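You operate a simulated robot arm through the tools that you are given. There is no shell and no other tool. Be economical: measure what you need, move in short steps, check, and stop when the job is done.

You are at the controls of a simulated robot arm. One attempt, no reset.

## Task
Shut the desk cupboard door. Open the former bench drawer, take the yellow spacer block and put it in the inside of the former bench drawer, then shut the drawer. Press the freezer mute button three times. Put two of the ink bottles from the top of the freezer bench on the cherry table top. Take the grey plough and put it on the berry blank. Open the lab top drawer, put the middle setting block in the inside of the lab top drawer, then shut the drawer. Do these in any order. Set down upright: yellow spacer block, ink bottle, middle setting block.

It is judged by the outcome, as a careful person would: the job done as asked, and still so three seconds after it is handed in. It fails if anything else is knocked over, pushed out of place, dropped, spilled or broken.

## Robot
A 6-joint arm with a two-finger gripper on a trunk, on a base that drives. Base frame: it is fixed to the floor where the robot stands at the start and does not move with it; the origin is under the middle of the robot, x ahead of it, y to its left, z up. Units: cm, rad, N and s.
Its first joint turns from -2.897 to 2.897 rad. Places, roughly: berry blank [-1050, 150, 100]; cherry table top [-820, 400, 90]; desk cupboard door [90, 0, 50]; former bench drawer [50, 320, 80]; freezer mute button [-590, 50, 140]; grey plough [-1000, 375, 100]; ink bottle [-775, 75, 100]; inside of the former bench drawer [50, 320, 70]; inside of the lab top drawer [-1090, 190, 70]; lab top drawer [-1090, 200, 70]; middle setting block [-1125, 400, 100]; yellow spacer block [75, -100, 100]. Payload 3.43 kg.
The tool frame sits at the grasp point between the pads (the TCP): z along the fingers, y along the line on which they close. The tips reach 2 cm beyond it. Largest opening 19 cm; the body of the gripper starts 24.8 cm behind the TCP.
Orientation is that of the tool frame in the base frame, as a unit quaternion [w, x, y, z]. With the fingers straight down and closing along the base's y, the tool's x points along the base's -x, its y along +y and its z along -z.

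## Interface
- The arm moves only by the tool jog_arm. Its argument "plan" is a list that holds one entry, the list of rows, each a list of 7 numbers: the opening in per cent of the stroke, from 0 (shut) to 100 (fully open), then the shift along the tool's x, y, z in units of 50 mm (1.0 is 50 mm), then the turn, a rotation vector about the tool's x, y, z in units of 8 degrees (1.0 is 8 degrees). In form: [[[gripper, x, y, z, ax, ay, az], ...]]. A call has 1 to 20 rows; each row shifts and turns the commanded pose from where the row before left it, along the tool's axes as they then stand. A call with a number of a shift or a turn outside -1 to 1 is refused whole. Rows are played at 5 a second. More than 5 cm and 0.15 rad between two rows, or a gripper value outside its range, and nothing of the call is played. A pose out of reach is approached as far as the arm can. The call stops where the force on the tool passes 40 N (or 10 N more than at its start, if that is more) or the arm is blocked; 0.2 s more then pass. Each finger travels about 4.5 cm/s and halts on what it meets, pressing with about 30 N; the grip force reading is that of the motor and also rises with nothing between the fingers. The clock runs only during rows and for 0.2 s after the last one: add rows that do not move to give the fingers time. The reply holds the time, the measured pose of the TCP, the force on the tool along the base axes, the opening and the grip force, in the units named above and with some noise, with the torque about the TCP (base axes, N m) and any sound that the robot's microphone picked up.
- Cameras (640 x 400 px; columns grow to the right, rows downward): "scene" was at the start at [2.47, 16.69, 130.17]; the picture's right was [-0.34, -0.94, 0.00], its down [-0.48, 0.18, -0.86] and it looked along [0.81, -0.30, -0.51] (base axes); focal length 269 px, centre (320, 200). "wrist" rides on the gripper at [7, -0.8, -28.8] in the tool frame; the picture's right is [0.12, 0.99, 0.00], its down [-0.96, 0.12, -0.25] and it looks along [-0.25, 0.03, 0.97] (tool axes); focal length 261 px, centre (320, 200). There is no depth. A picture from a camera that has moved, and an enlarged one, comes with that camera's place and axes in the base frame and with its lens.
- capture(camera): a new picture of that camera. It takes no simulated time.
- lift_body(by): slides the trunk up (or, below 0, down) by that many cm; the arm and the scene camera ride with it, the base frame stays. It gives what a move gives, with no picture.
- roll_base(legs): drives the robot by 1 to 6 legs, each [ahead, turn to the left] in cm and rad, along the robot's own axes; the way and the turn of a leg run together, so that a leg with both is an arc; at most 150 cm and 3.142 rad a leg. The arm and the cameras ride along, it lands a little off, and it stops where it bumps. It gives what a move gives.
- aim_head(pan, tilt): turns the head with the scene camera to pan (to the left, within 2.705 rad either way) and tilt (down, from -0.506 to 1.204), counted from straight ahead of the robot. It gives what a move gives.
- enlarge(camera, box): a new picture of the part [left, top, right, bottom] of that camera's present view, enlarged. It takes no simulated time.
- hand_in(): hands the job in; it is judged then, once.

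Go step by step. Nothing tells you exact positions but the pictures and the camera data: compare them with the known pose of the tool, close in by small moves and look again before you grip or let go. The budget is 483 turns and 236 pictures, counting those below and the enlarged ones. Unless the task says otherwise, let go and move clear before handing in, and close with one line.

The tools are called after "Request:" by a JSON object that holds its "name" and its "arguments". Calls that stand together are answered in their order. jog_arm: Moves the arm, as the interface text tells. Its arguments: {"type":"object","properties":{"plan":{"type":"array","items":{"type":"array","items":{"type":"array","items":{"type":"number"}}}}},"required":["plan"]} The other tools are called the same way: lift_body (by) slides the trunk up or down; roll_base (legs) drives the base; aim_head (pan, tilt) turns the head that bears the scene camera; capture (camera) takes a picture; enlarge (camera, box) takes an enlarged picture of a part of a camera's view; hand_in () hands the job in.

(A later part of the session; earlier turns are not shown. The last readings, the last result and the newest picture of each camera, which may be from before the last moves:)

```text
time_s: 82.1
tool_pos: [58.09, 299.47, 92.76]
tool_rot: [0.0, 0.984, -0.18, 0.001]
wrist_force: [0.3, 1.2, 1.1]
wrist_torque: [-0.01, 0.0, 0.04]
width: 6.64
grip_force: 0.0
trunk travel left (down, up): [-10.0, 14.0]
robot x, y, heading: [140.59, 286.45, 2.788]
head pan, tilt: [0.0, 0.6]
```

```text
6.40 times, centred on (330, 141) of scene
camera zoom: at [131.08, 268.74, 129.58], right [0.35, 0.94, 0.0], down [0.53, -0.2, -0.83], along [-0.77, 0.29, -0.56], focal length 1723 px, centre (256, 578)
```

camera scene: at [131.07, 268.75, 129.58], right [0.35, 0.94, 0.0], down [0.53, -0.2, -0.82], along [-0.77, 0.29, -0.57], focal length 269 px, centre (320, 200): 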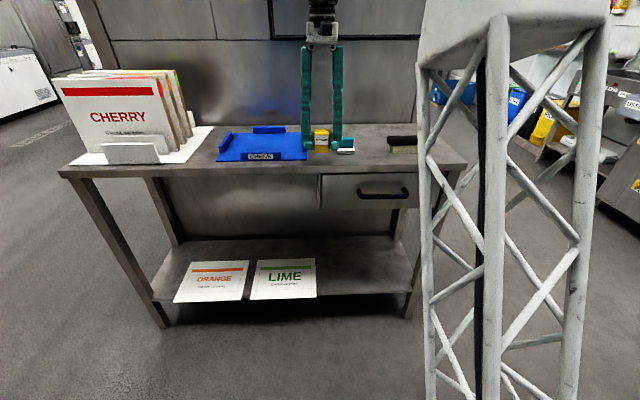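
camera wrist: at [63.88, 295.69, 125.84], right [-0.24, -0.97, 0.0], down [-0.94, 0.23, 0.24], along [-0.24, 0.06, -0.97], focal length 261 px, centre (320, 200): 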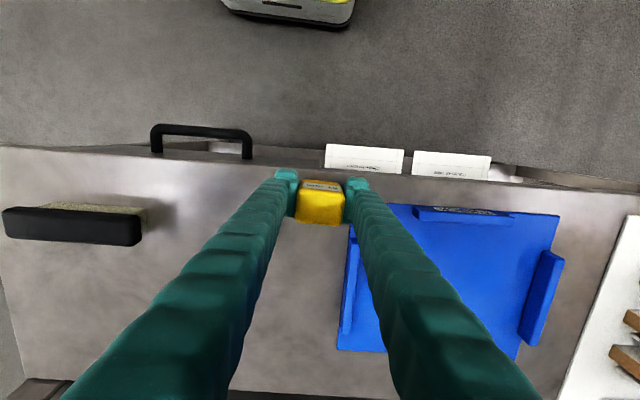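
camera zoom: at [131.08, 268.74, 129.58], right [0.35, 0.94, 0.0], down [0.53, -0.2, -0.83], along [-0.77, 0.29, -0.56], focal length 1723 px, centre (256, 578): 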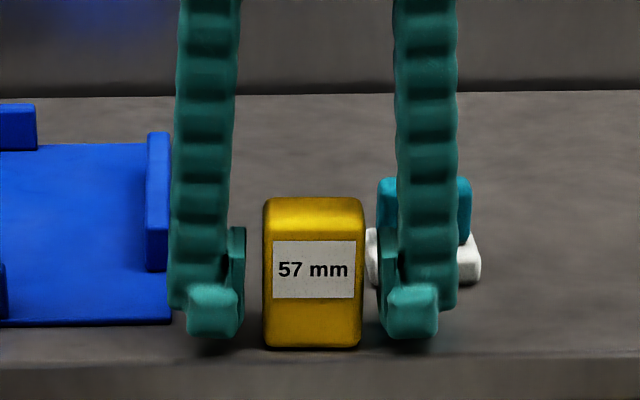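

Request:
{"name": "jog_arm", "arguments": {"plan": [[[35, 0, 0, -0.4, 0, 0, 0], [35, 0, 0, -0.9, 0, 0, 0], [35, 0, 0, -0.9, 0, 0, 0], [60, 0, 0, -0.9, 0, 0, 0], [60, 0.9, -0.1, 0, 0, 0, 0], [60, 0.9, -0.1, 0, 0, 0, 0], [60, 0, 0, 0, 0, 0, 0]]]}}

Request:
{"name": "capture", "arguments": {"camera": "wrist"}}

Request:
{"name": "enlarge", "arguments": {"camera": "scene", "box": [300, 120, 460, 220]}}

```text
time_s: 83.7
tool_pos: [66.85, 297.3, 108.54]
tool_rot: [0.001, 0.984, -0.179, 0.0]
wrist_force: [-0.2, 0.1, 0.3]
wrist_torque: [0.03, 0.08, -0.01]
width: 11.4
grip_force: 0.0
trunk travel left (down, up): [-10.0, 14.0]
robot x, y, heading: [140.5, 286.22, 2.786]
head pan, tilt: [0.0, 0.6]
```

```text
199 pictures are left
camera wrist: at [73.58, 295.61, 137.26], right [-0.24, -0.97, 0.0], down [-0.94, 0.23, 0.25], along [-0.24, 0.06, -0.97], focal length 261 px, centre (320, 200)
```

wrist: 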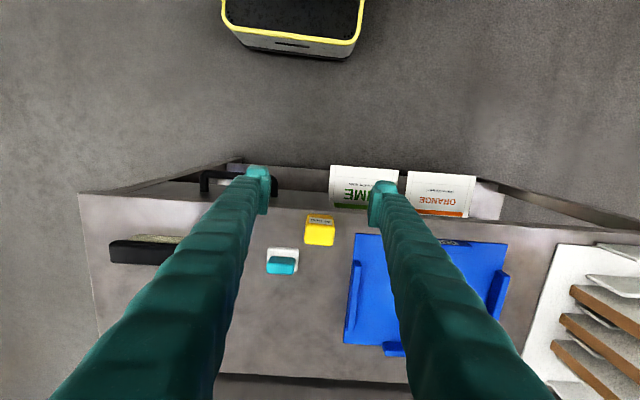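

```text
4.00 times, centred on (380, 170) of scene
camera zoom: at [131.1, 268.75, 129.58], right [0.35, 0.94, 0.0], down [0.53, -0.2, -0.83], along [-0.77, 0.29, -0.56], focal length 1077 px, centre (80, 320)
```

zoom: 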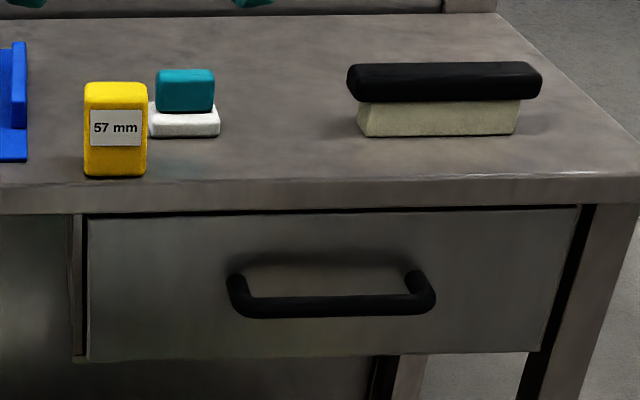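

Handle bar is at about (69.0, 314.7, 80.6). I'll position above it, with the jaw turned 90° so one finger drops behind the bar.

Request:
{"name": "jog_arm", "arguments": {"plan": [[[17, -0.204, -0.853, 0, 0, 0, 0], [17, -0.204, -0.853, 0, 0, 0, 0], [17, -0.204, -0.853, 0, 0, 0, 0], [17, -0.204, -0.853, 0, 0, 0, 0], [17, 0, 0, 0, 0, 0, 1], [17, 0, 0, 0, 0, 0, 1], [17, 0, 0, 0, 0, 0, 1], [17, 0, 0, 0, 0, 0, 1], [17, 0, 0, 0, 0, 0, 1], [17, 0, 0, 0, 0, 0, 1], [17, 0, 0, 0, 0, 0, 1], [17, 0, 0, 0, 0, 0, 1], [17, 0, 0, 0, 0, 0, 1], [17, 0, 0, 0, 0, 0, 1], [17, 0, 0, 0, 0, 0, 1], [17, 0, 0, 0, 0, 0, 0.25], [17, 0, 0, 0, 0, 0, 0]]]}}

Request:
{"name": "capture", "arguments": {"camera": "wrist"}}

Request:
{"name": "capture", "arguments": {"camera": "scene"}}

```text
time_s: 87.3
tool_pos: [69.08, 314.62, 108.39]
tool_rot: [0.001, -0.568, 0.823, -0.001]
wrist_force: [-0.6, 0.0, -0.1]
wrist_torque: [0.0, -0.03, 0.0]
width: 3.2
grip_force: 0.0
trunk travel left (down, up): [-10.0, 14.0]
robot x, y, heading: [140.45, 286.55, 2.778]
head pan, tilt: [0.0, 0.6]
```

```text
197 pictures are left
camera wrist: at [67.25, 307.74, 137.19], right [-0.97, 0.24, 0.0], down [0.23, 0.94, 0.25], along [0.06, 0.24, -0.97], focal length 261 px, centre (320, 200)
```

wrist: 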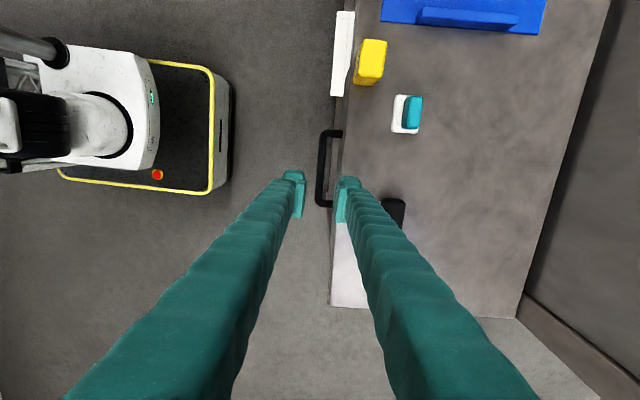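

```text
196 pictures are left
camera scene: at [131.08, 268.75, 129.58], right [0.35, 0.94, 0.0], down [0.53, -0.2, -0.83], along [-0.77, 0.29, -0.56], focal length 269 px, centre (320, 200)
```

scene: 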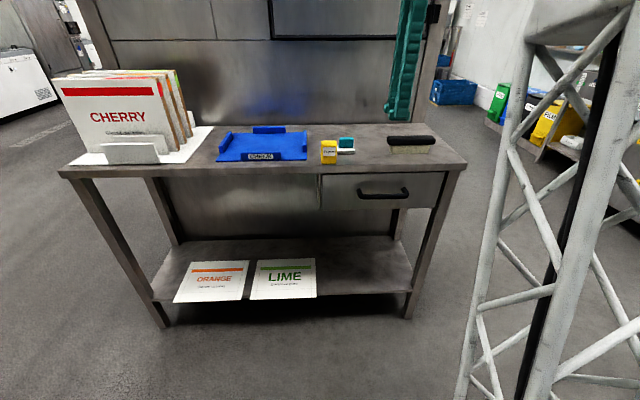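

Request:
{"name": "enlarge", "arguments": {"camera": "wrist", "box": [280, 120, 376, 180]}}

```text
6.67 times, centred on (328, 150) of wrist
camera zoom: at [67.25, 307.74, 137.19], right [-0.97, 0.24, 0.0], down [0.23, 0.94, 0.25], along [0.06, 0.24, -0.97], focal length 1738 px, centre (267, 533)
```

zoom: 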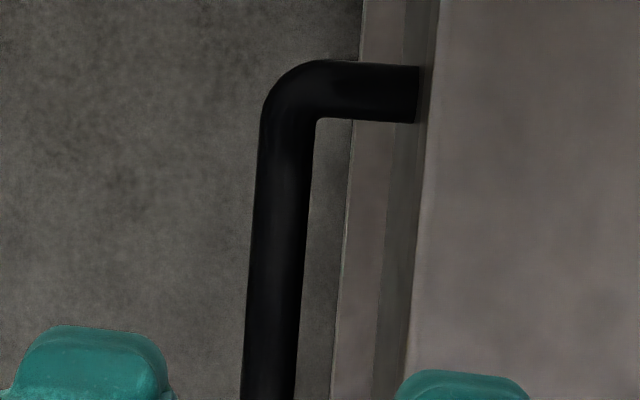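

Request:
{"name": "jog_arm", "arguments": {"plan": [[[16, 0, 0.046, 0.9, 0, 0, 0], [16, 0, 0, 0.9, 0, 0, 0], [16, 0, 0, 0.9, 0, 0, 0], [16, 0, 0, 0.9, 0, 0, 0], [16, 0, 0, 0.8, 0, 0, 0], [16, 0, 0, 0, 0, 0, 0]]]}}

Request:
{"name": "capture", "arguments": {"camera": "wrist"}}

Request:
{"name": "enlarge", "arguments": {"camera": "scene", "box": [320, 130, 448, 210]}}

```text
time_s: 88.3
tool_pos: [68.97, 314.3, 90.78]
tool_rot: [-0.003, -0.569, 0.822, 0.004]
wrist_force: [9.4, -4.7, 25.0]
wrist_torque: [0.63, 0.7, -0.01]
width: 2.55
grip_force: 0.1
trunk travel left (down, up): [-10.0, 14.0]
robot x, y, heading: [140.47, 286.26, 2.784]
head pan, tilt: [0.0, 0.6]
stopped in row 5: the force on the tool passed its limit at 93 N (the readings are from after the stop); the commanded pose is now the measured one
```

```text
194 pictures are left
camera wrist: at [67.51, 307.28, 119.54], right [-0.97, 0.24, 0.01], down [0.23, 0.94, 0.25], along [0.05, 0.24, -0.97], focal length 261 px, centre (320, 200)
```

wrist: 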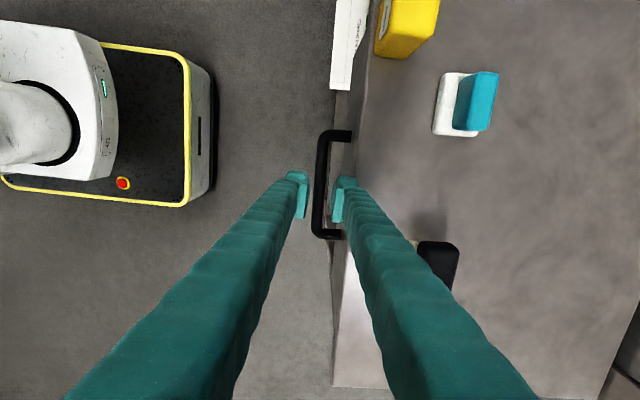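

```text
5.00 times, centred on (384, 170) of scene
camera zoom: at [131.19, 268.71, 129.63], right [0.35, 0.94, 0.0], down [0.53, -0.2, -0.83], along [-0.77, 0.29, -0.56], focal length 1346 px, centre (0, 350)
```

zoom: 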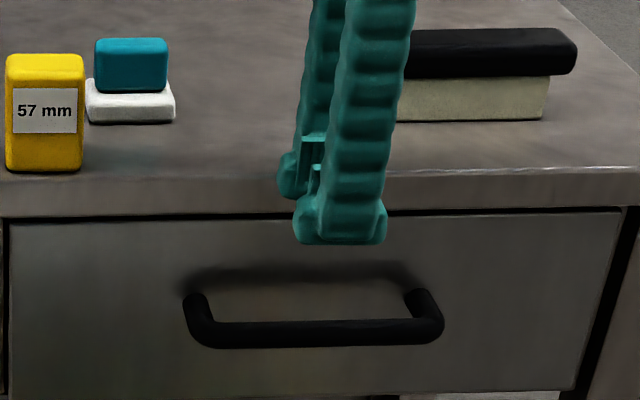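

The outer finger touched the table's edge; there isn't enough gap behind the bar. I'll back off and grip the bar from the front with the tool horizontal instead.

Request:
{"name": "jog_arm", "arguments": {"plan": [[[16, 0, 0, -0.4, 0, 0, 0], [16, 0, -0.9, -0.2, 0, 0, 0], [16, 0, -0.9, -0.2, 0, 0, 0], [30, 0, -0.9, -0.2, 0, 0, 0], [30, 0, 0, 0, 0, 0, 0]]]}}

Request:
{"name": "roll_base", "arguments": {"legs": [[-15, 0]]}}

Request:
{"name": "jog_arm", "arguments": {"plan": [[[30, 0, 0, 0, -1, 0, 0], [30, 0, 0, 0, -1, 0, 0], [30, 0, 0, 0, -1, 0, 0], [30, 0, 0, 0, -1, 0, 0], [30, 0, 0, 0, -1, 0, 0], [30, 0, 0, 0, -1, 0, 0], [30, 0, 0, 0, -1, 0, 0], [30, 0, 0, 0, -1, 0, 0], [30, 0, 0, 0, -1, 0, 0], [30, 0, 0, 0, -1, 0, 0], [30, 0, 0, 0, -1, 0, 0], [30, 0, 0, 0, -0.25, 0, 0], [30, 0, 0, 0, 0, 0, 0]]]}}

Request:
{"name": "capture", "arguments": {"camera": "scene"}}

Request:
{"name": "capture", "arguments": {"camera": "wrist"}}

```text
time_s: 89.5
tool_pos: [81.57, 309.45, 95.56]
tool_rot: [-0.003, -0.568, 0.823, 0.003]
wrist_force: [0.0, -0.4, -0.3]
wrist_torque: [-0.01, 0.03, -0.05]
width: 5.69
grip_force: 0.1
trunk travel left (down, up): [-10.0, 14.0]
robot x, y, heading: [140.78, 286.16, 2.78]
head pan, tilt: [0.0, 0.6]
```

```text
time_s: 90.9
tool_pos: [95.43, 304.14, 95.44]
tool_rot: [-0.003, -0.569, 0.823, 0.004]
wrist_force: [0.2, 0.1, -0.8]
wrist_torque: [-0.01, -0.03, -0.01]
width: 5.7
grip_force: 0.1
trunk travel left (down, up): [-10.0, 14.0]
robot x, y, heading: [154.65, 281.37, 2.782]
head pan, tilt: [0.0, 0.6]
```

```text
time_s: 93.7
tool_pos: [86.9, 307.95, 113.13]
tool_rot: [-0.403, -0.401, 0.581, 0.583]
wrist_force: [0.4, 0.0, -0.2]
wrist_torque: [0.07, 0.0, 0.0]
width: 5.7
grip_force: 0.0
out of reach, approached as far as the arm can: row 8, 9, 10, 11, 12
trunk travel left (down, up): [-10.0, 14.0]
robot x, y, heading: [154.79, 281.14, 2.781]
head pan, tilt: [0.0, 0.6]
```

```text
192 pictures are left
camera scene: at [145.03, 263.48, 129.58], right [0.35, 0.94, 0.0], down [0.53, -0.2, -0.83], along [-0.77, 0.29, -0.56], focal length 269 px, centre (320, 200)
```

scene: 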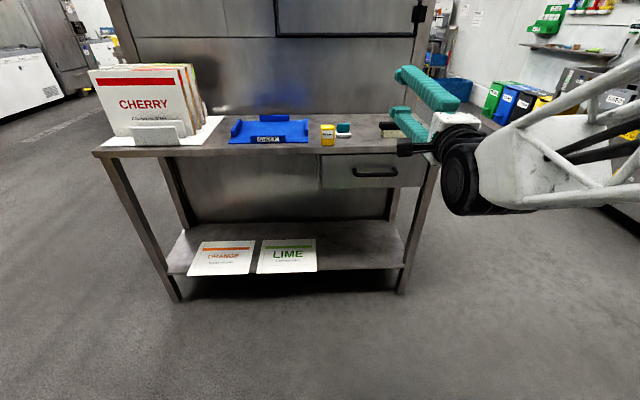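

```text
191 pictures are left
camera wrist: at [111.24, 291.11, 112.29], right [-0.04, -0.11, 0.99], down [0.57, 0.81, 0.11], along [-0.82, 0.57, 0.03], focal length 261 px, centre (320, 200)
```

wrist: 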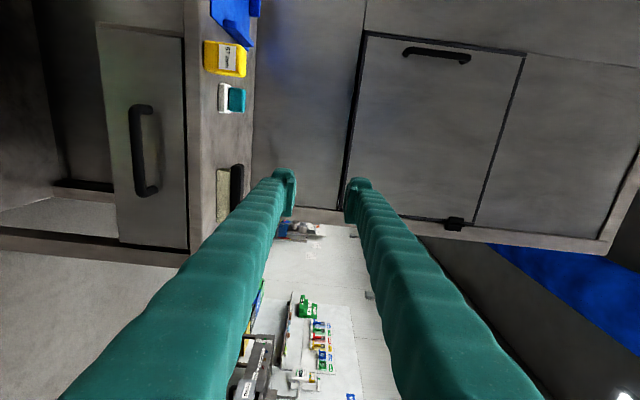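

Request:
{"name": "roll_base", "arguments": {"legs": [[-15, 0]]}}

Request:
{"name": "lift_body", "arguments": {"by": -9.5}}

Request:
{"name": "jog_arm", "arguments": {"plan": [[[30, 0, 0, 0, 0, 0, 0], [30, 0, 0, 0, 0, 0, 0]]]}}

```text
time_s: 95.1
tool_pos: [101.14, 302.45, 113.2]
tool_rot: [-0.402, -0.402, 0.581, 0.583]
wrist_force: [0.9, 0.0, -0.3]
wrist_torque: [0.0, -0.03, 0.02]
width: 5.7
grip_force: 0.2
trunk travel left (down, up): [-10.0, 14.0]
robot x, y, heading: [169.11, 275.58, 2.782]
head pan, tilt: [0.0, 0.6]
```

```text
time_s: 96.4
tool_pos: [101.15, 302.49, 103.65]
tool_rot: [-0.402, -0.402, 0.582, 0.582]
wrist_force: [1.1, 1.0, 0.4]
wrist_torque: [0.01, -0.01, 0.02]
width: 5.7
grip_force: 0.0
trunk travel left (down, up): [-0.5, 23.5]
robot x, y, heading: [169.16, 275.52, 2.778]
head pan, tilt: [0.0, 0.6]
```

```text
time_s: 97.0
tool_pos: [101.26, 302.47, 103.62]
tool_rot: [-0.402, -0.402, 0.581, 0.582]
wrist_force: [-0.8, -0.4, -0.1]
wrist_torque: [0.03, 0.0, 0.01]
width: 5.71
grip_force: 0.0
trunk travel left (down, up): [-0.5, 23.5]
robot x, y, heading: [169.2, 275.62, 2.785]
head pan, tilt: [0.0, 0.6]
```

Request:
{"name": "jog_arm", "arguments": {"plan": [[[30, 0, -0.657, 0.643, 0, 0, 0], [30, 0, -0.657, 0.643, 0, 0, 0], [30, 0, -0.657, 0.643, 0, 0, 0], [30, 0, -0.657, 0.643, 0, 0, 0], [30, 0, -0.657, 0.643, 0, 0, 0], [30, 0, -0.657, 0.643, 0, 0, 0], [30, 0, -0.657, 0.643, 0, 0, 0], [30, 0, 0, 0, 0, 0, 0]]]}}

Request:
{"name": "capture", "arguments": {"camera": "wrist"}}

Request:
{"name": "capture", "arguments": {"camera": "scene"}}

```text
time_s: 98.8
tool_pos: [79.37, 310.47, 81.6]
tool_rot: [-0.404, -0.401, 0.58, 0.583]
wrist_force: [-0.1, 0.3, -0.2]
wrist_torque: [0.01, 0.0, -0.02]
width: 5.69
grip_force: 0.1
out of reach, approached as far as the arm can: row 1, 2
trunk travel left (down, up): [-0.5, 23.5]
robot x, y, heading: [168.95, 275.16, 2.78]
head pan, tilt: [0.0, 0.6]
```

```text
190 pictures are left
camera wrist: at [103.82, 293.64, 80.61], right [-0.04, -0.11, 0.99], down [0.57, 0.81, 0.11], along [-0.82, 0.57, 0.03], focal length 261 px, centre (320, 200)
```

wrist: 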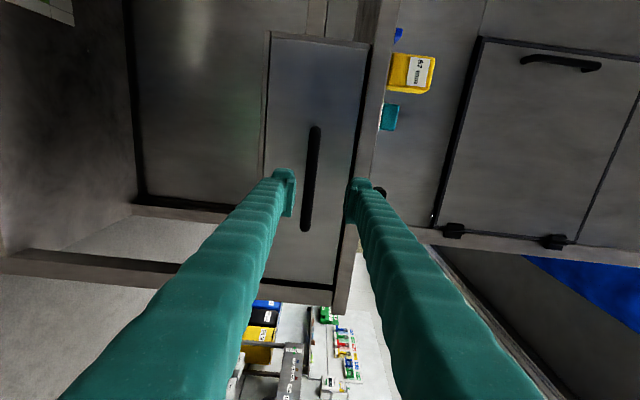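

```text
189 pictures are left
camera scene: at [159.38, 258.05, 120.08], right [0.35, 0.94, 0.0], down [0.53, -0.2, -0.83], along [-0.77, 0.29, -0.56], focal length 269 px, centre (320, 200)
```

scene: 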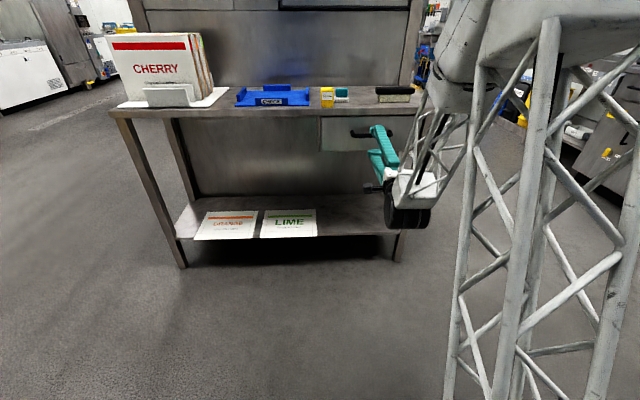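

Request:
{"name": "jog_arm", "arguments": {"plan": [[[30, 0, -0.3, 0.5, 0, 0, 0], [30, 0, 0, 0.6, 0, 0, 0], [30, 0, 0, 0.6, 0, 0, 0], [30, 0, 0, 0.42, 0, 0, 0], [30, 0, 0, 0, 0, 0, 0]]]}}

Request:
{"name": "capture", "arguments": {"camera": "wrist"}}

Request:
{"name": "enlarge", "arguments": {"camera": "scene", "box": [320, 80, 448, 160]}}

```text
time_s: 100.0
tool_pos: [69.35, 314.55, 80.1]
tool_rot: [-0.402, -0.402, 0.581, 0.582]
wrist_force: [0.0, -0.5, 0.0]
wrist_torque: [0.0, 0.0, -0.01]
width: 5.74
grip_force: 0.0
trunk travel left (down, up): [-0.5, 23.5]
robot x, y, heading: [168.73, 275.57, 2.781]
head pan, tilt: [0.0, 0.6]
```

```text
188 pictures are left
camera wrist: at [93.92, 297.73, 79.2], right [-0.04, -0.11, 0.99], down [0.57, 0.81, 0.11], along [-0.82, 0.57, 0.03], focal length 261 px, centre (320, 200)
```

wrist: 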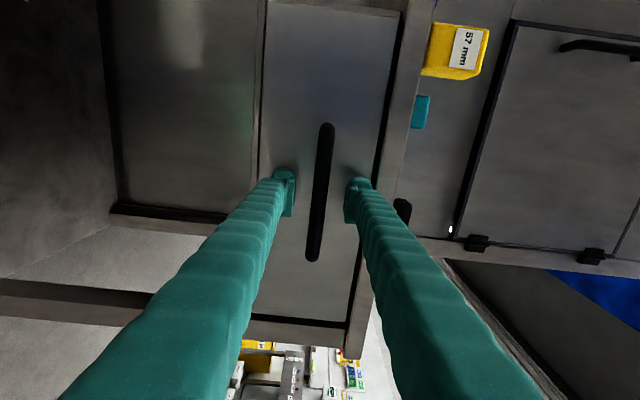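

```text
5.00 times, centred on (384, 120) of scene
camera zoom: at [159.37, 258.06, 120.08], right [0.35, 0.94, 0.0], down [0.53, -0.2, -0.83], along [-0.77, 0.29, -0.56], focal length 1346 px, centre (0, 600)
```

zoom: 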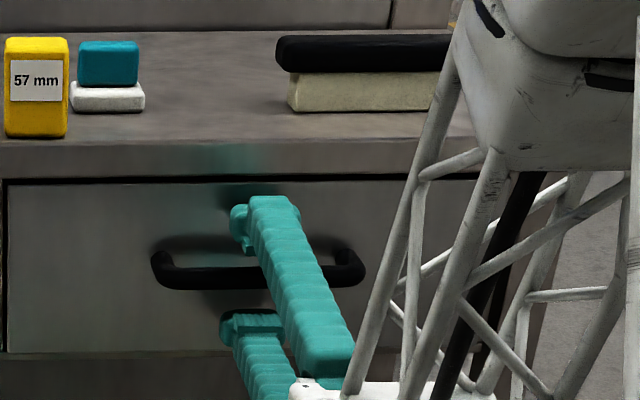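

Request:
{"name": "jog_arm", "arguments": {"plan": [[[0, 0, 0, 0, 0, 0, 0], [0, 0, 0, 0, 0, 0, 0], [0, 0, 0, 0, 0, 0, 0], [0, 0, 0, 0, 0, 0, 0], [0, 0, 0, -0.2, 0, 0, 0], [0, 0, 0, -0.2, 0, 0, 0], [0, 0, 0, -0.3, 0, 0, 0], [0, 0, 0, -0.3, 0, 0, 0], [0, 0, 0, -0.3, 0, 0, 0], [0, 0, 0, -0.3, 0, 0, 0], [0, 0, 0, -0.3, 0, 0, 0], [0, 0, 0, -0.3, 0, 0, 0], [0, 0, 0, 0, 0, 0, 0]]]}}

Request:
{"name": "capture", "arguments": {"camera": "scene"}}

```text
time_s: 102.8
tool_pos: [79.81, 310.63, 79.92]
tool_rot: [-0.403, -0.401, 0.581, 0.582]
wrist_force: [9.5, 29.4, -11.5]
wrist_torque: [-0.11, -0.02, -0.42]
width: 1.66
grip_force: 45.2
trunk travel left (down, up): [-0.5, 23.5]
robot x, y, heading: [169.17, 275.69, 2.783]
head pan, tilt: [0.0, 0.6]
```

```text
186 pictures are left
camera scene: at [159.31, 258.2, 120.1], right [0.36, 0.93, 0.0], down [0.53, -0.2, -0.82], along [-0.77, 0.29, -0.57], focal length 269 px, centre (320, 200)
```

scene: 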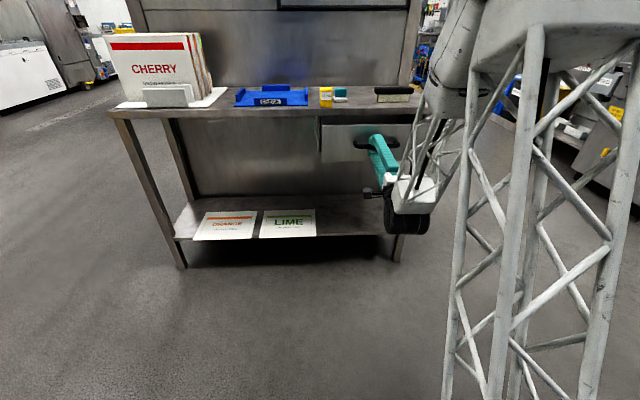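

Request:
{"name": "jog_arm", "arguments": {"plan": [[[14, 0, 0, 0, 0, 0, 0], [14, 0, 0, 0, 0, 0, 0], [0, 0, 0, 0, 0, 0, 0], [0, 0, 0, 0, 0, 0, 0], [0, -0.02, 0, -0.3, 0, 0, 0], [0, -0.02, 0, -0.3, 0, 0, 0], [0, -0.02, 0, -0.3, 0, 0, 0], [0, -0.02, 0, -0.3, 0, 0, 0], [0, 0, 0, 0, 0, 0, 0]]]}}

```text
time_s: 104.7
tool_pos: [83.54, 309.41, 80.07]
tool_rot: [-0.4, -0.406, 0.585, 0.577]
wrist_force: [-0.7, -5.0, -11.9]
wrist_torque: [-0.16, 0.0, 0.12]
width: 1.67
grip_force: 45.4
out of reach, approached as far as the arm can: row 7, 8
trunk travel left (down, up): [-0.5, 23.5]
robot x, y, heading: [169.04, 275.5, 2.781]
head pan, tilt: [0.0, 0.6]
stopped in row 9: the force on the tool passed its limit at 44 N (the readings are from after the stop); the commanded pose is now the measured one
```

Request:
{"name": "roll_base", "arguments": {"legs": [[-6, 0]]}}

```text
time_s: 105.6
tool_pos: [89.35, 307.46, 79.98]
tool_rot: [-0.4, -0.405, 0.584, 0.578]
wrist_force: [-2.2, -2.5, -20.5]
wrist_torque: [-0.24, -0.1, -0.03]
width: 1.63
grip_force: 45.2
trunk travel left (down, up): [-0.5, 23.5]
robot x, y, heading: [174.62, 273.9, 2.782]
head pan, tilt: [0.0, 0.6]
```

Request:
{"name": "roll_base", "arguments": {"legs": [[-5, 0]]}}

Request:
{"name": "capture", "arguments": {"camera": "scene"}}

Request:
{"name": "capture", "arguments": {"camera": "wrist"}}

```text
time_s: 106.5
tool_pos: [93.99, 305.89, 80.05]
tool_rot: [-0.4, -0.404, 0.586, 0.577]
wrist_force: [8.7, 30.7, -13.6]
wrist_torque: [-0.04, -0.1, -0.28]
width: 1.72
grip_force: 45.1
trunk travel left (down, up): [-0.5, 23.5]
robot x, y, heading: [179.67, 271.84, 2.782]
head pan, tilt: [0.0, 0.6]
```

```text
185 pictures are left
camera scene: at [169.65, 254.31, 120.08], right [0.36, 0.93, 0.0], down [0.53, -0.2, -0.82], along [-0.77, 0.29, -0.57], focal length 269 px, centre (320, 200)
```

scene: 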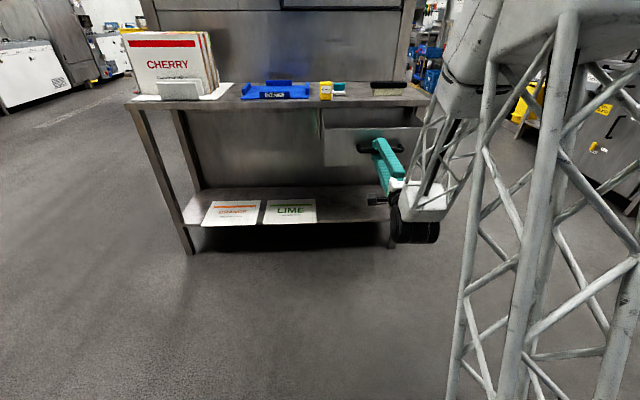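

```text
184 pictures are left
camera wrist: at [118.34, 289.15, 79.66], right [-0.06, -0.1, 0.99], down [0.57, 0.81, 0.12], along [-0.82, 0.57, 0.01], focal length 261 px, centre (320, 200)
```

wrist: 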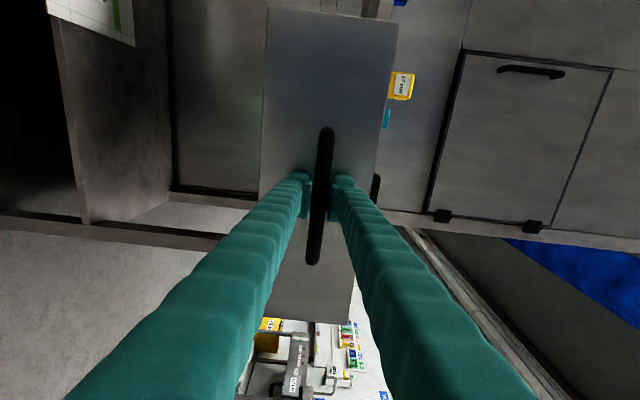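

Request:
{"name": "jog_arm", "arguments": {"plan": [[[28, 0, 0, 0, 0, 0, 0], [28, 0, 0, 0, 0, 0, 0], [28, 0, 0, 0, 0, 0, 0], [28, 0, 0, 0, 0, 0, 0]]]}}

Request:
{"name": "roll_base", "arguments": {"legs": [[-10, 0]]}}

Request:
{"name": "lift_body", "arguments": {"by": 22}}

Request:
{"name": "capture", "arguments": {"camera": "scene"}}

```text
time_s: 107.5
tool_pos: [93.86, 305.89, 80.04]
tool_rot: [-0.4, -0.404, 0.586, 0.578]
wrist_force: [0.4, 0.0, -0.1]
wrist_torque: [-0.02, 0.02, 0.02]
width: 5.31
grip_force: 0.0
trunk travel left (down, up): [-0.5, 23.5]
robot x, y, heading: [179.28, 271.85, 2.781]
head pan, tilt: [0.0, 0.6]
```

```text
time_s: 108.7
tool_pos: [103.55, 302.6, 80.01]
tool_rot: [-0.398, -0.402, 0.587, 0.579]
wrist_force: [0.4, -0.8, -0.2]
wrist_torque: [0.01, -0.04, -0.01]
width: 5.32
grip_force: 0.0
trunk travel left (down, up): [-0.5, 23.5]
robot x, y, heading: [188.96, 268.14, 2.771]
head pan, tilt: [0.0, 0.6]
```

```text
time_s: 111.0
tool_pos: [103.47, 302.64, 102.04]
tool_rot: [-0.399, -0.403, 0.587, 0.578]
wrist_force: [0.4, 0.7, 0.6]
wrist_torque: [-0.02, -0.03, -0.03]
width: 5.31
grip_force: 0.0
trunk travel left (down, up): [-22.5, 1.5]
robot x, y, heading: [189.14, 268.35, 2.774]
head pan, tilt: [0.0, 0.6]
```

```text
183 pictures are left
camera scene: at [178.96, 250.66, 142.08], right [0.36, 0.93, 0.0], down [0.53, -0.2, -0.83], along [-0.77, 0.3, -0.56], focal length 269 px, centre (320, 200)
```

scene: 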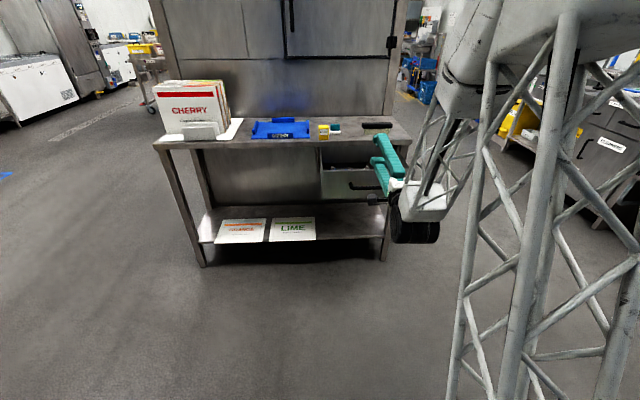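

Request:
{"name": "jog_arm", "arguments": {"plan": [[[36, 0, 0, -0.6, 1, 0, 0], [36, 0, 0, -0.6, 1, 0, 0], [36, 0, 0, 0, 1, 0, 0], [36, 0, 0, 0, 1, 0, 0], [36, 0, 0, 0, 1, 0, 0], [36, 0, 0, 0, 1, 0, 0], [36, 0, 0, 0, 1, 0, 0], [36, 0, 0, 0, 1, 0, 0], [36, 0, 0, 0, 1, 0, 0], [36, 0, 0, 0, 1, 0, 0], [36, 0, 0, 0, 1, 0, 0], [36, 0, 0, 0, 0.25, 0, 0]]]}}

Request:
{"name": "jog_arm", "arguments": {"plan": [[[36, 0, 0, 0, 0, 0, -1], [36, 0, 0, 0, 0, 0, -1], [36, 0, 0, 0, 0, 0, -1], [36, 0, 0, 0, 0, 0, -1], [36, 0, 0, 0, 0, 0, -1], [36, 0, 0, 0, 0, 0, -1], [36, 0, 0, 0, 0, 0, -1], [36, 0, 0, 0, 0, 0, -1], [36, 0, 0, 0, 0, 0, -1], [36, 0, 0, 0, 0, 0, -1], [36, 0, 0, 0, 0, 0, -1], [36, 0, 0, 0, 0, 0, -0.25], [36, 0, 0, 0, 0, 0, 0]]]}}

Request:
{"name": "capture", "arguments": {"camera": "wrist"}}

```text
time_s: 113.6
tool_pos: [109.3, 301.53, 102.49]
tool_rot: [-0.009, -0.559, 0.829, 0.025]
wrist_force: [-0.2, 0.3, 0.2]
wrist_torque: [-0.03, 0.01, 0.02]
width: 6.87
grip_force: 0.1
out of reach, approached as far as the arm can: row 5
trunk travel left (down, up): [-22.5, 1.5]
robot x, y, heading: [189.05, 268.18, 2.77]
head pan, tilt: [0.0, 0.6]
```

```text
time_s: 116.4
tool_pos: [109.3, 301.4, 102.69]
tool_rot: [-0.011, 0.982, -0.189, -0.025]
wrist_force: [-0.3, 0.5, 0.4]
wrist_torque: [0.02, -0.01, 0.01]
width: 6.85
grip_force: 0.1
trunk travel left (down, up): [-22.5, 1.5]
robot x, y, heading: [188.59, 268.16, 2.772]
head pan, tilt: [0.0, 0.6]
```

```text
182 pictures are left
camera wrist: at [117.42, 298.68, 130.99], right [-0.26, -0.97, -0.02], down [-0.92, 0.24, 0.3], along [-0.28, 0.09, -0.95], focal length 261 px, centre (320, 200)
```

wrist: 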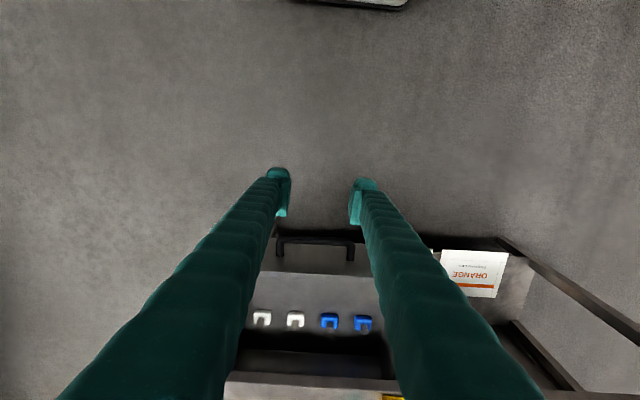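

Request:
{"name": "jog_arm", "arguments": {"plan": [[[36, 0, 0, -0.8, 0, 0.38, 0], [36, 0, 0, 0, 0, 0, 0]]]}}

Request:
{"name": "roll_base", "arguments": {"legs": [[46, 0]]}}

Request:
{"name": "capture", "arguments": {"camera": "scene"}}

Request:
{"name": "capture", "arguments": {"camera": "wrist"}}

```text
time_s: 117.0
tool_pos: [109.39, 301.42, 106.63]
tool_rot: [-0.006, 0.982, -0.191, 0.0]
wrist_force: [-0.6, 0.4, -0.6]
wrist_torque: [0.02, 0.03, 0.02]
width: 6.83
grip_force: 0.0
trunk travel left (down, up): [-22.5, 1.5]
robot x, y, heading: [188.81, 268.21, 2.774]
head pan, tilt: [0.0, 0.6]
```

```text
time_s: 119.8
tool_pos: [67.16, 318.76, 106.65]
tool_rot: [-0.007, 0.981, -0.195, 0.0]
wrist_force: [0.9, -0.3, -1.0]
wrist_torque: [0.02, -0.02, 0.01]
width: 6.85
grip_force: 0.0
trunk travel left (down, up): [-22.5, 1.5]
robot x, y, heading: [146.31, 285.14, 2.765]
head pan, tilt: [0.0, 0.6]
```

```text
181 pictures are left
camera scene: at [136.18, 267.45, 142.08], right [0.37, 0.93, 0.0], down [0.53, -0.21, -0.83], along [-0.77, 0.3, -0.56], focal length 269 px, centre (320, 200)
```

scene: 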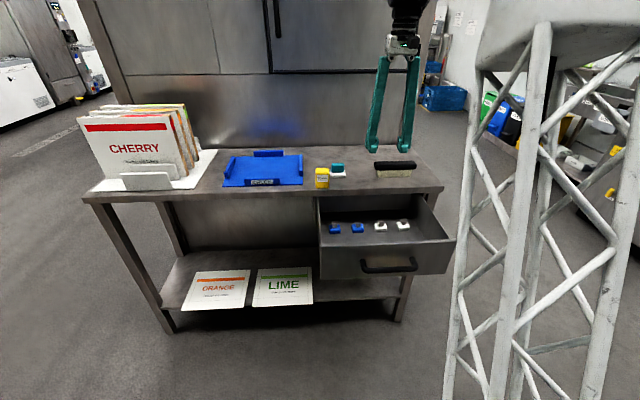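

```text
180 pictures are left
camera wrist: at [73.83, 316.6, 135.45], right [-0.27, -0.96, -0.01], down [-0.93, 0.26, 0.25], along [-0.24, 0.08, -0.97], focal length 261 px, centre (320, 200)
```

wrist: 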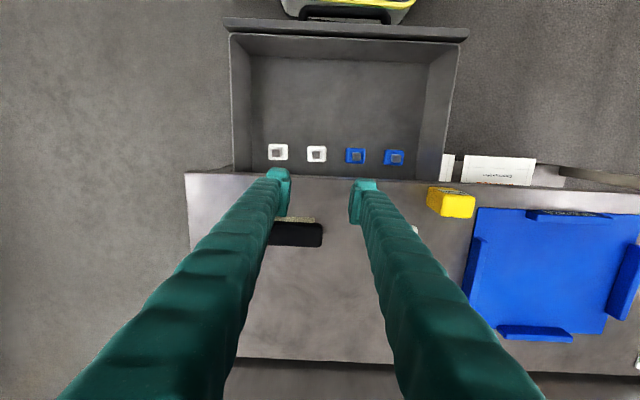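

Request:
{"name": "jog_arm", "arguments": {"plan": [[[36, -0.038, 0.856, 0, 0, 0, 0], [36, -0.038, 0.856, 0, 0, 0, 0], [36, -0.038, 0.856, 0, 0, 0, 0], [36, -0.038, 0.856, 0, 0, 0, 0], [36, -0.038, 0.856, 0, 0, 0, 0], [36, 0, 0, 0, 0, 0, -0.23], [36, 0, 0, 0.8, 0, 0, 0], [36, 0, 0, 0, 0, 0, 0]]]}}

Request:
{"name": "capture", "arguments": {"camera": "wrist"}}

Request:
{"name": "enlarge", "arguments": {"camera": "scene", "box": [260, 130, 388, 210]}}

```text
time_s: 121.6
tool_pos: [58.06, 299.36, 102.41]
tool_rot: [-0.006, 0.984, -0.179, 0.001]
wrist_force: [-0.5, -0.3, 0.5]
wrist_torque: [-0.01, 0.01, -0.02]
width: 6.83
grip_force: 0.1
trunk travel left (down, up): [-22.5, 1.5]
robot x, y, heading: [145.91, 285.25, 2.761]
head pan, tilt: [0.0, 0.6]
```

```text
179 pictures are left
camera wrist: at [64.84, 297.33, 131.18], right [-0.24, -0.97, -0.01], down [-0.94, 0.23, 0.25], along [-0.24, 0.07, -0.97], focal length 261 px, centre (320, 200)
```

wrist: 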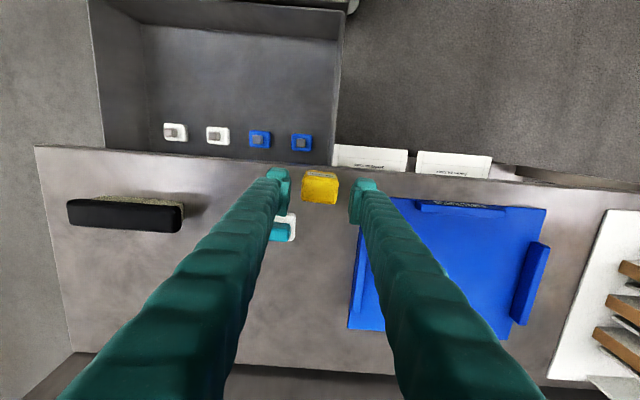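

```text
5.00 times, centred on (324, 170) of scene
camera zoom: at [136.16, 267.44, 142.08], right [0.37, 0.93, 0.0], down [0.53, -0.21, -0.82], along [-0.77, 0.3, -0.57], focal length 1346 px, centre (300, 350)
```

zoom: 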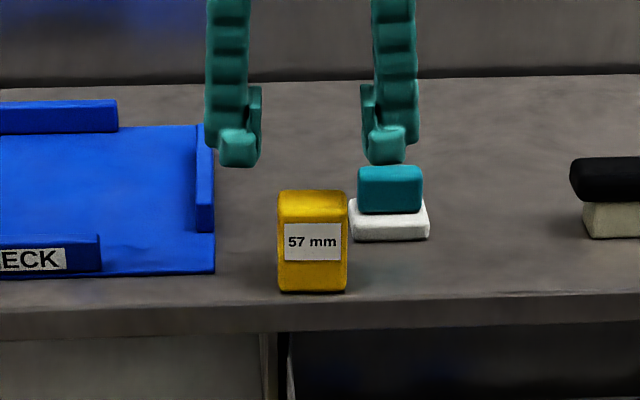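

Request:
{"name": "jog_arm", "arguments": {"plan": [[[36, 0, 0, 0.8, 0, 0, 0], [36, 0, 0, 0.6, 0, 0, 0], [36, 0, 0, 0.4, 0, 0, 0], [36, 0, 0, 0.13, 0, 0, 0], [0, 0, 0, 0, 0, 0, 0], [0, 0, 0, 0, 0, 0, 0], [0, 0, 0, 0, 0, 0, 0], [0, 0, 0, 0, 0, 0, 0]]]}}

Request:
{"name": "enlarge", "arguments": {"camera": "scene", "box": [260, 130, 388, 210]}}

```text
time_s: 123.4
tool_pos: [58.16, 299.72, 92.85]
tool_rot: [-0.006, 0.984, -0.18, 0.001]
wrist_force: [-0.6, 0.2, 0.4]
wrist_torque: [0.0, -0.01, 0.02]
width: 4.91
grip_force: 30.3
trunk travel left (down, up): [-22.5, 1.5]
robot x, y, heading: [146.25, 284.77, 2.764]
head pan, tilt: [0.0, 0.6]
```

```text
5.00 times, centred on (324, 170) of scene
camera zoom: at [136.16, 267.44, 142.08], right [0.37, 0.93, 0.0], down [0.53, -0.21, -0.82], along [-0.77, 0.3, -0.57], focal length 1346 px, centre (300, 350)
```

zoom: 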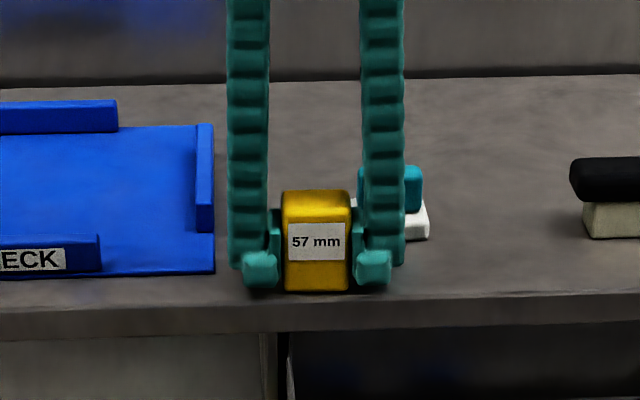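

Request:
{"name": "jog_arm", "arguments": {"plan": [[[0, 0, 0, -0.6, 0, 0, 0], [0, 0, 0, -1, 0, 0, 0], [0, 0, 0, -1, 0, 0, 0], [0, 0.594, -0.73, 0, 0, 0, 0], [0, 0.594, -0.73, 0, 0, 0, 0], [0, 0.594, -0.73, 0, 0, 0, 0], [0, 0.594, -0.73, 0, 0, 0, 0], [0, 0.594, -0.73, 0, 0, 0, 0], [0, 0, 0, 0.8, 0, 0, 0], [0, 0, 0, 0.8, 0, 0, 0], [0, 0, 0, 0, 0, 0, 0]]]}}

Request:
{"name": "capture", "arguments": {"camera": "wrist"}}

Request:
{"name": "capture", "arguments": {"camera": "scene"}}

```text
time_s: 125.8
tool_pos: [78.72, 311.54, 98.17]
tool_rot: [-0.006, 0.984, -0.18, 0.001]
wrist_force: [0.4, 0.3, -0.5]
wrist_torque: [0.01, -0.03, 0.01]
width: 4.88
grip_force: 30.6
trunk travel left (down, up): [-22.5, 1.5]
robot x, y, heading: [146.01, 285.2, 2.767]
head pan, tilt: [0.0, 0.6]
```

```text
176 pictures are left
camera wrist: at [85.45, 309.51, 126.97], right [-0.24, -0.97, -0.01], down [-0.94, 0.23, 0.25], along [-0.24, 0.07, -0.97], focal length 261 px, centre (320, 200)
```

wrist: 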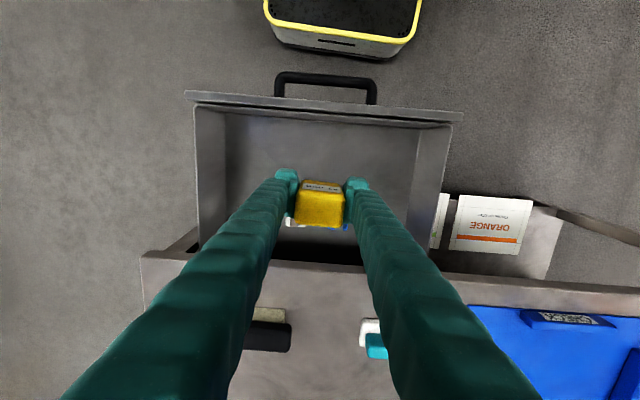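

```text
175 pictures are left
camera scene: at [136.17, 267.45, 142.08], right [0.37, 0.93, 0.0], down [0.53, -0.21, -0.82], along [-0.77, 0.3, -0.57], focal length 269 px, centre (320, 200)
```

scene: 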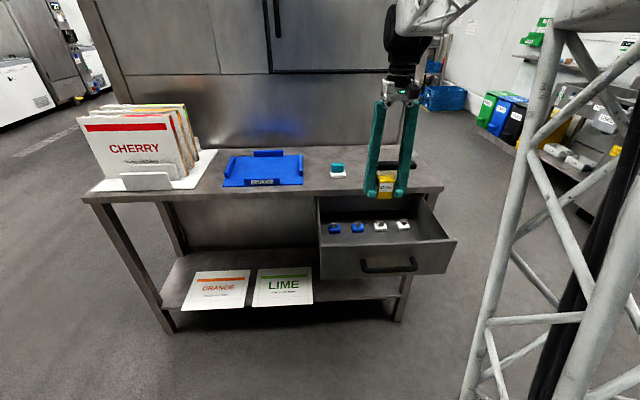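

Request:
{"name": "jog_arm", "arguments": {"plan": [[[0, -0.3, 0, 0.6, 0, 0, 0], [0, 0, 0, 0.8, 0, 0, 0], [0, 0, 0, 0.8, 0, 0, 0], [0, 0, 0, 0.8, 0, 0, 0], [0, 0, 0, 0.6, 0, 0, 0], [0, 0, 0, 0, 0, 0, 0]]]}}

Request:
{"name": "enlarge", "arguments": {"camera": "scene", "box": [310, 170, 470, 270]}}

Request:
{"name": "capture", "arguments": {"camera": "wrist"}}

```text
time_s: 127.2
tool_pos: [77.13, 312.45, 79.93]
tool_rot: [-0.006, 0.984, -0.179, 0.002]
wrist_force: [-0.9, 0.5, -1.3]
wrist_torque: [-0.01, 0.01, 0.02]
width: 4.9
grip_force: 30.5
trunk travel left (down, up): [-22.5, 1.5]
robot x, y, heading: [146.05, 284.98, 2.764]
head pan, tilt: [0.0, 0.6]
```

```text
4.00 times, centred on (390, 220) of scene
camera zoom: at [136.17, 267.45, 142.08], right [0.37, 0.93, 0.0], down [0.53, -0.21, -0.82], along [-0.77, 0.3, -0.57], focal length 1077 px, centre (40, 120)
```

zoom: 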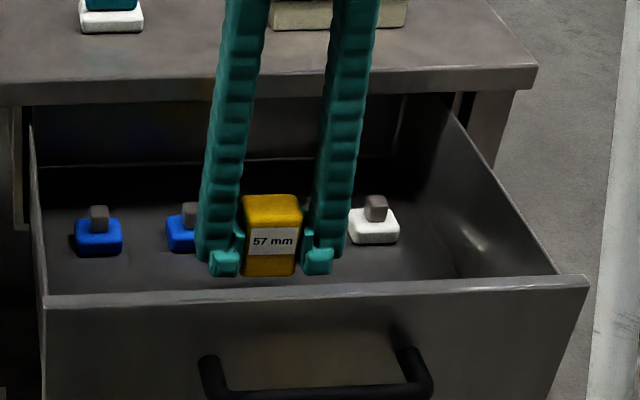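

```text
173 pictures are left
camera wrist: at [83.84, 310.39, 108.67], right [-0.24, -0.97, -0.01], down [-0.94, 0.23, 0.25], along [-0.24, 0.07, -0.97], focal length 261 px, centre (320, 200)
```

wrist: 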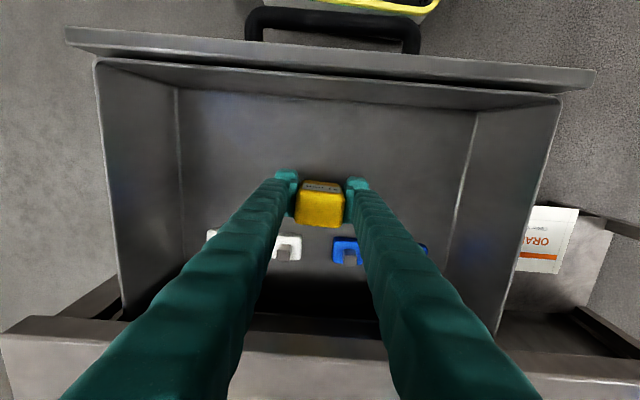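

Request:
{"name": "jog_arm", "arguments": {"plan": [[[0, 0.25, 0, 0, 0, 0, 0], [0, 0, 0, 0.1, 0, 0, 0], [0, 0, 0, 0.1, 0, 0, 0], [0, 0, 0, 0.1, 0, 0, 0], [0, 0, 0, 0.1, 0, 0, 0], [0, 0, 0, 0, 0, 0, 0]]]}}

Request:
{"name": "enlarge", "arguments": {"camera": "scene", "box": [310, 170, 470, 270]}}

```text
time_s: 128.6
tool_pos: [78.13, 311.89, 77.87]
tool_rot: [-0.006, 0.984, -0.18, 0.001]
wrist_force: [0.8, 0.3, -0.6]
wrist_torque: [0.02, 0.03, 0.0]
width: 4.91
grip_force: 30.0
trunk travel left (down, up): [-22.5, 1.5]
robot x, y, heading: [146.2, 284.78, 2.765]
head pan, tilt: [0.0, 0.6]
```

```text
4.00 times, centred on (390, 220) of scene
camera zoom: at [136.17, 267.45, 142.08], right [0.37, 0.93, 0.0], down [0.53, -0.21, -0.83], along [-0.77, 0.3, -0.56], focal length 1077 px, centre (40, 120)
```

zoom: 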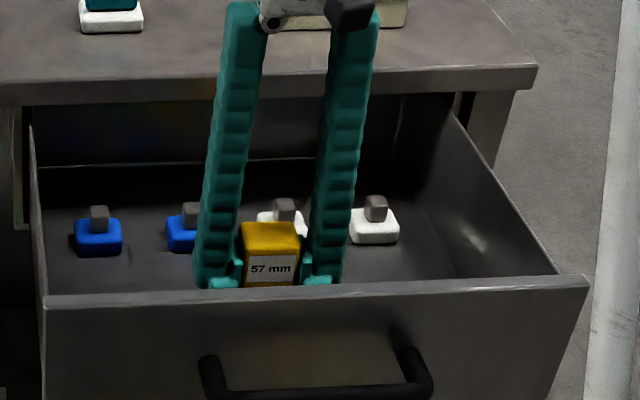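

Request:
{"name": "jog_arm", "arguments": {"plan": [[[0, 0, 0, 0.08, 0, 0, 0], [0, 0, 0, 0.08, 0, 0, 0], [0, 0, 0, 0.08, 0, 0, 0], [0, 0, 0, 0.08, 0, 0, 0], [0, 0, 0, 0.08, 0, 0, 0], [0, 0, 0, 0, 0, 0, 0]]]}}

```text
time_s: 130.0
tool_pos: [78.17, 311.67, 76.04]
tool_rot: [-0.005, 0.984, -0.179, 0.001]
wrist_force: [0.0, -0.3, -0.7]
wrist_torque: [0.02, 0.02, -0.04]
width: 4.87
grip_force: 29.5
trunk travel left (down, up): [-22.5, 1.5]
robot x, y, heading: [145.92, 284.83, 2.765]
head pan, tilt: [0.0, 0.6]
```

Request:
{"name": "jog_arm", "arguments": {"plan": [[[0, 0, 0, 0.07, 0, 0, 0], [0, 0, 0, 0.07, 0, 0, 0], [0, 0, 0, 0.07, 0, 0, 0], [0, 0, 0, 0, 0, 0, 0]]]}}

Request:
{"name": "capture", "arguments": {"camera": "wrist"}}

```text
time_s: 131.0
tool_pos: [78.12, 311.78, 75.1]
tool_rot: [-0.006, 0.984, -0.18, 0.0]
wrist_force: [0.9, 4.1, 24.2]
wrist_torque: [-0.42, 0.2, -0.05]
width: 4.94
grip_force: 29.4
trunk travel left (down, up): [-22.5, 1.5]
robot x, y, heading: [146.4, 284.79, 2.763]
head pan, tilt: [0.0, 0.6]
```

```text
171 pictures are left
camera wrist: at [85.03, 309.73, 103.84], right [-0.24, -0.97, -0.01], down [-0.94, 0.23, 0.25], along [-0.24, 0.07, -0.97], focal length 261 px, centre (320, 200)
```

wrist: 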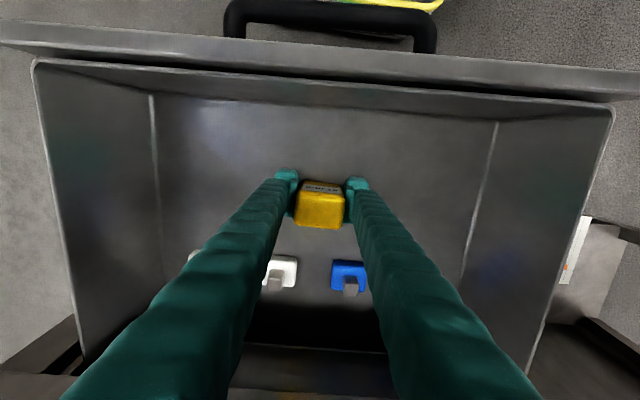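

Request:
{"name": "jog_arm", "arguments": {"plan": [[[26, 0, 0, -0.02, 0, 0, 0], [40, 0, 0, 0, 0, 0, 0], [40, 0, 0, 0, 0, 0, 0], [40, 0, 0, 0, 0, 0, 0], [40, 0, 0, -0.4, 0, 0, 0], [40, 0, 0, -0.9, 0, 0, 0], [40, 0, 0, -0.9, 0, 0, 0], [40, 0, 0, -0.9, 0, 0, 0], [40, 0, 0, -0.9, 0, 0, 0], [40, 0, 0, -0.9, 0, 0, 0], [40, 0, 0, 0, 0, 0, 0]]]}}

Request:
{"name": "capture", "arguments": {"camera": "wrist"}}

Request:
{"name": "capture", "arguments": {"camera": "scene"}}

```text
time_s: 133.4
tool_pos: [78.06, 311.59, 99.73]
tool_rot: [-0.006, 0.984, -0.179, 0.0]
wrist_force: [0.3, -0.4, -0.6]
wrist_torque: [0.03, 0.01, -0.02]
width: 7.6
grip_force: 0.1
trunk travel left (down, up): [-22.5, 1.5]
robot x, y, heading: [146.15, 284.8, 2.768]
head pan, tilt: [0.0, 0.6]
```

```text
170 pictures are left
camera wrist: at [84.88, 309.57, 128.47], right [-0.24, -0.97, -0.01], down [-0.94, 0.23, 0.25], along [-0.24, 0.07, -0.97], focal length 261 px, centre (320, 200)
```

wrist: 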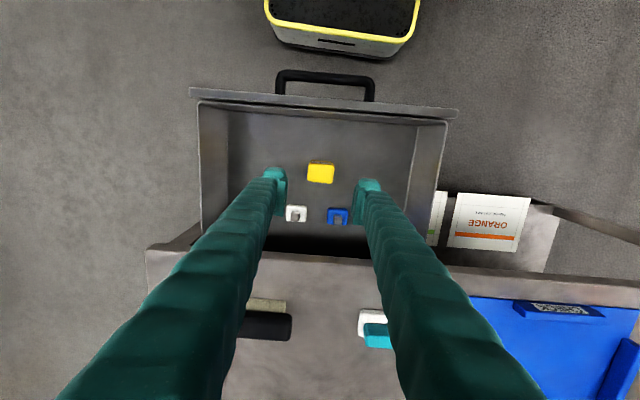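

```text
169 pictures are left
camera scene: at [136.19, 267.44, 142.08], right [0.37, 0.93, 0.0], down [0.53, -0.21, -0.83], along [-0.77, 0.3, -0.56], focal length 269 px, centre (320, 200)
```

scene: 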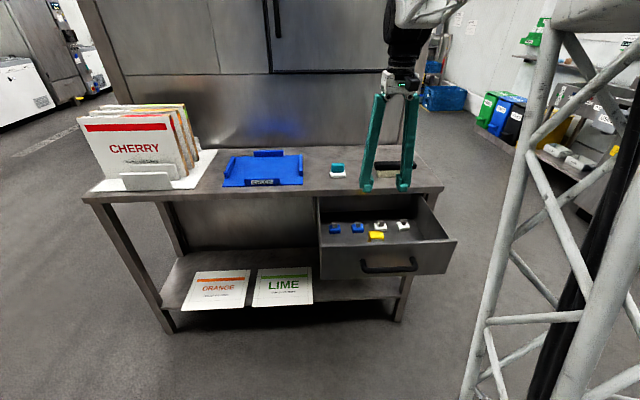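

Request:
{"name": "jog_arm", "arguments": {"plan": [[[0, 0.9, 0, 0, 0, 0, 0], [0, 0.9, 0, 0, 0, 0, 0], [0, 0.9, 0, 0, 0, 0, 0], [0, 0.9, 0, 0, 0, 0, 0], [0, 0.9, 0, 0, 0, 0, 0], [0, 0.8, 0, 0, 0, 0, 0], [0, 0, 0, 0.9, 0, 0, 0], [0, 0, 0, 0.9, 0, 0, 0], [0, 0, 0, 0.9, 0, 0, 0], [0, 0, 0, 0.9, 0, 0, 0], [0, 0, 0, 0.3, 0, 0, 0], [0, 0, 0, 0, 0, 0, 0]]]}}

Request:
{"name": "capture", "arguments": {"camera": "wrist"}}

```text
time_s: 136.0
tool_pos: [103.01, 302.25, 80.12]
tool_rot: [-0.006, 0.984, -0.179, 0.0]
wrist_force: [0.2, -0.1, 0.9]
wrist_torque: [-0.01, 0.06, 0.02]
width: 0.02
grip_force: 30.3
trunk travel left (down, up): [-22.5, 1.5]
robot x, y, heading: [146.38, 284.85, 2.766]
head pan, tilt: [0.0, 0.6]
```

```text
168 pictures are left
camera wrist: at [109.77, 300.17, 108.79], right [-0.24, -0.97, -0.01], down [-0.94, 0.23, 0.25], along [-0.24, 0.07, -0.97], focal length 261 px, centre (320, 200)
```

wrist: 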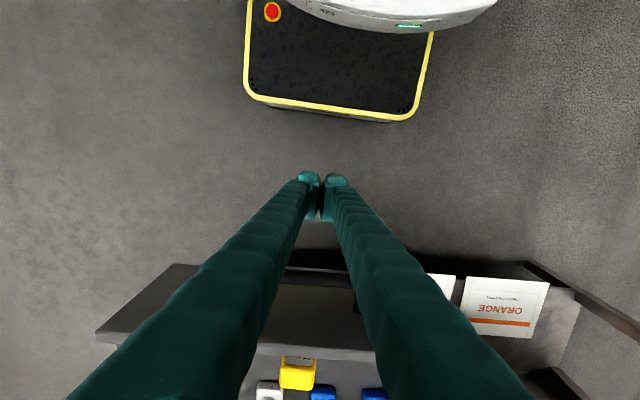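

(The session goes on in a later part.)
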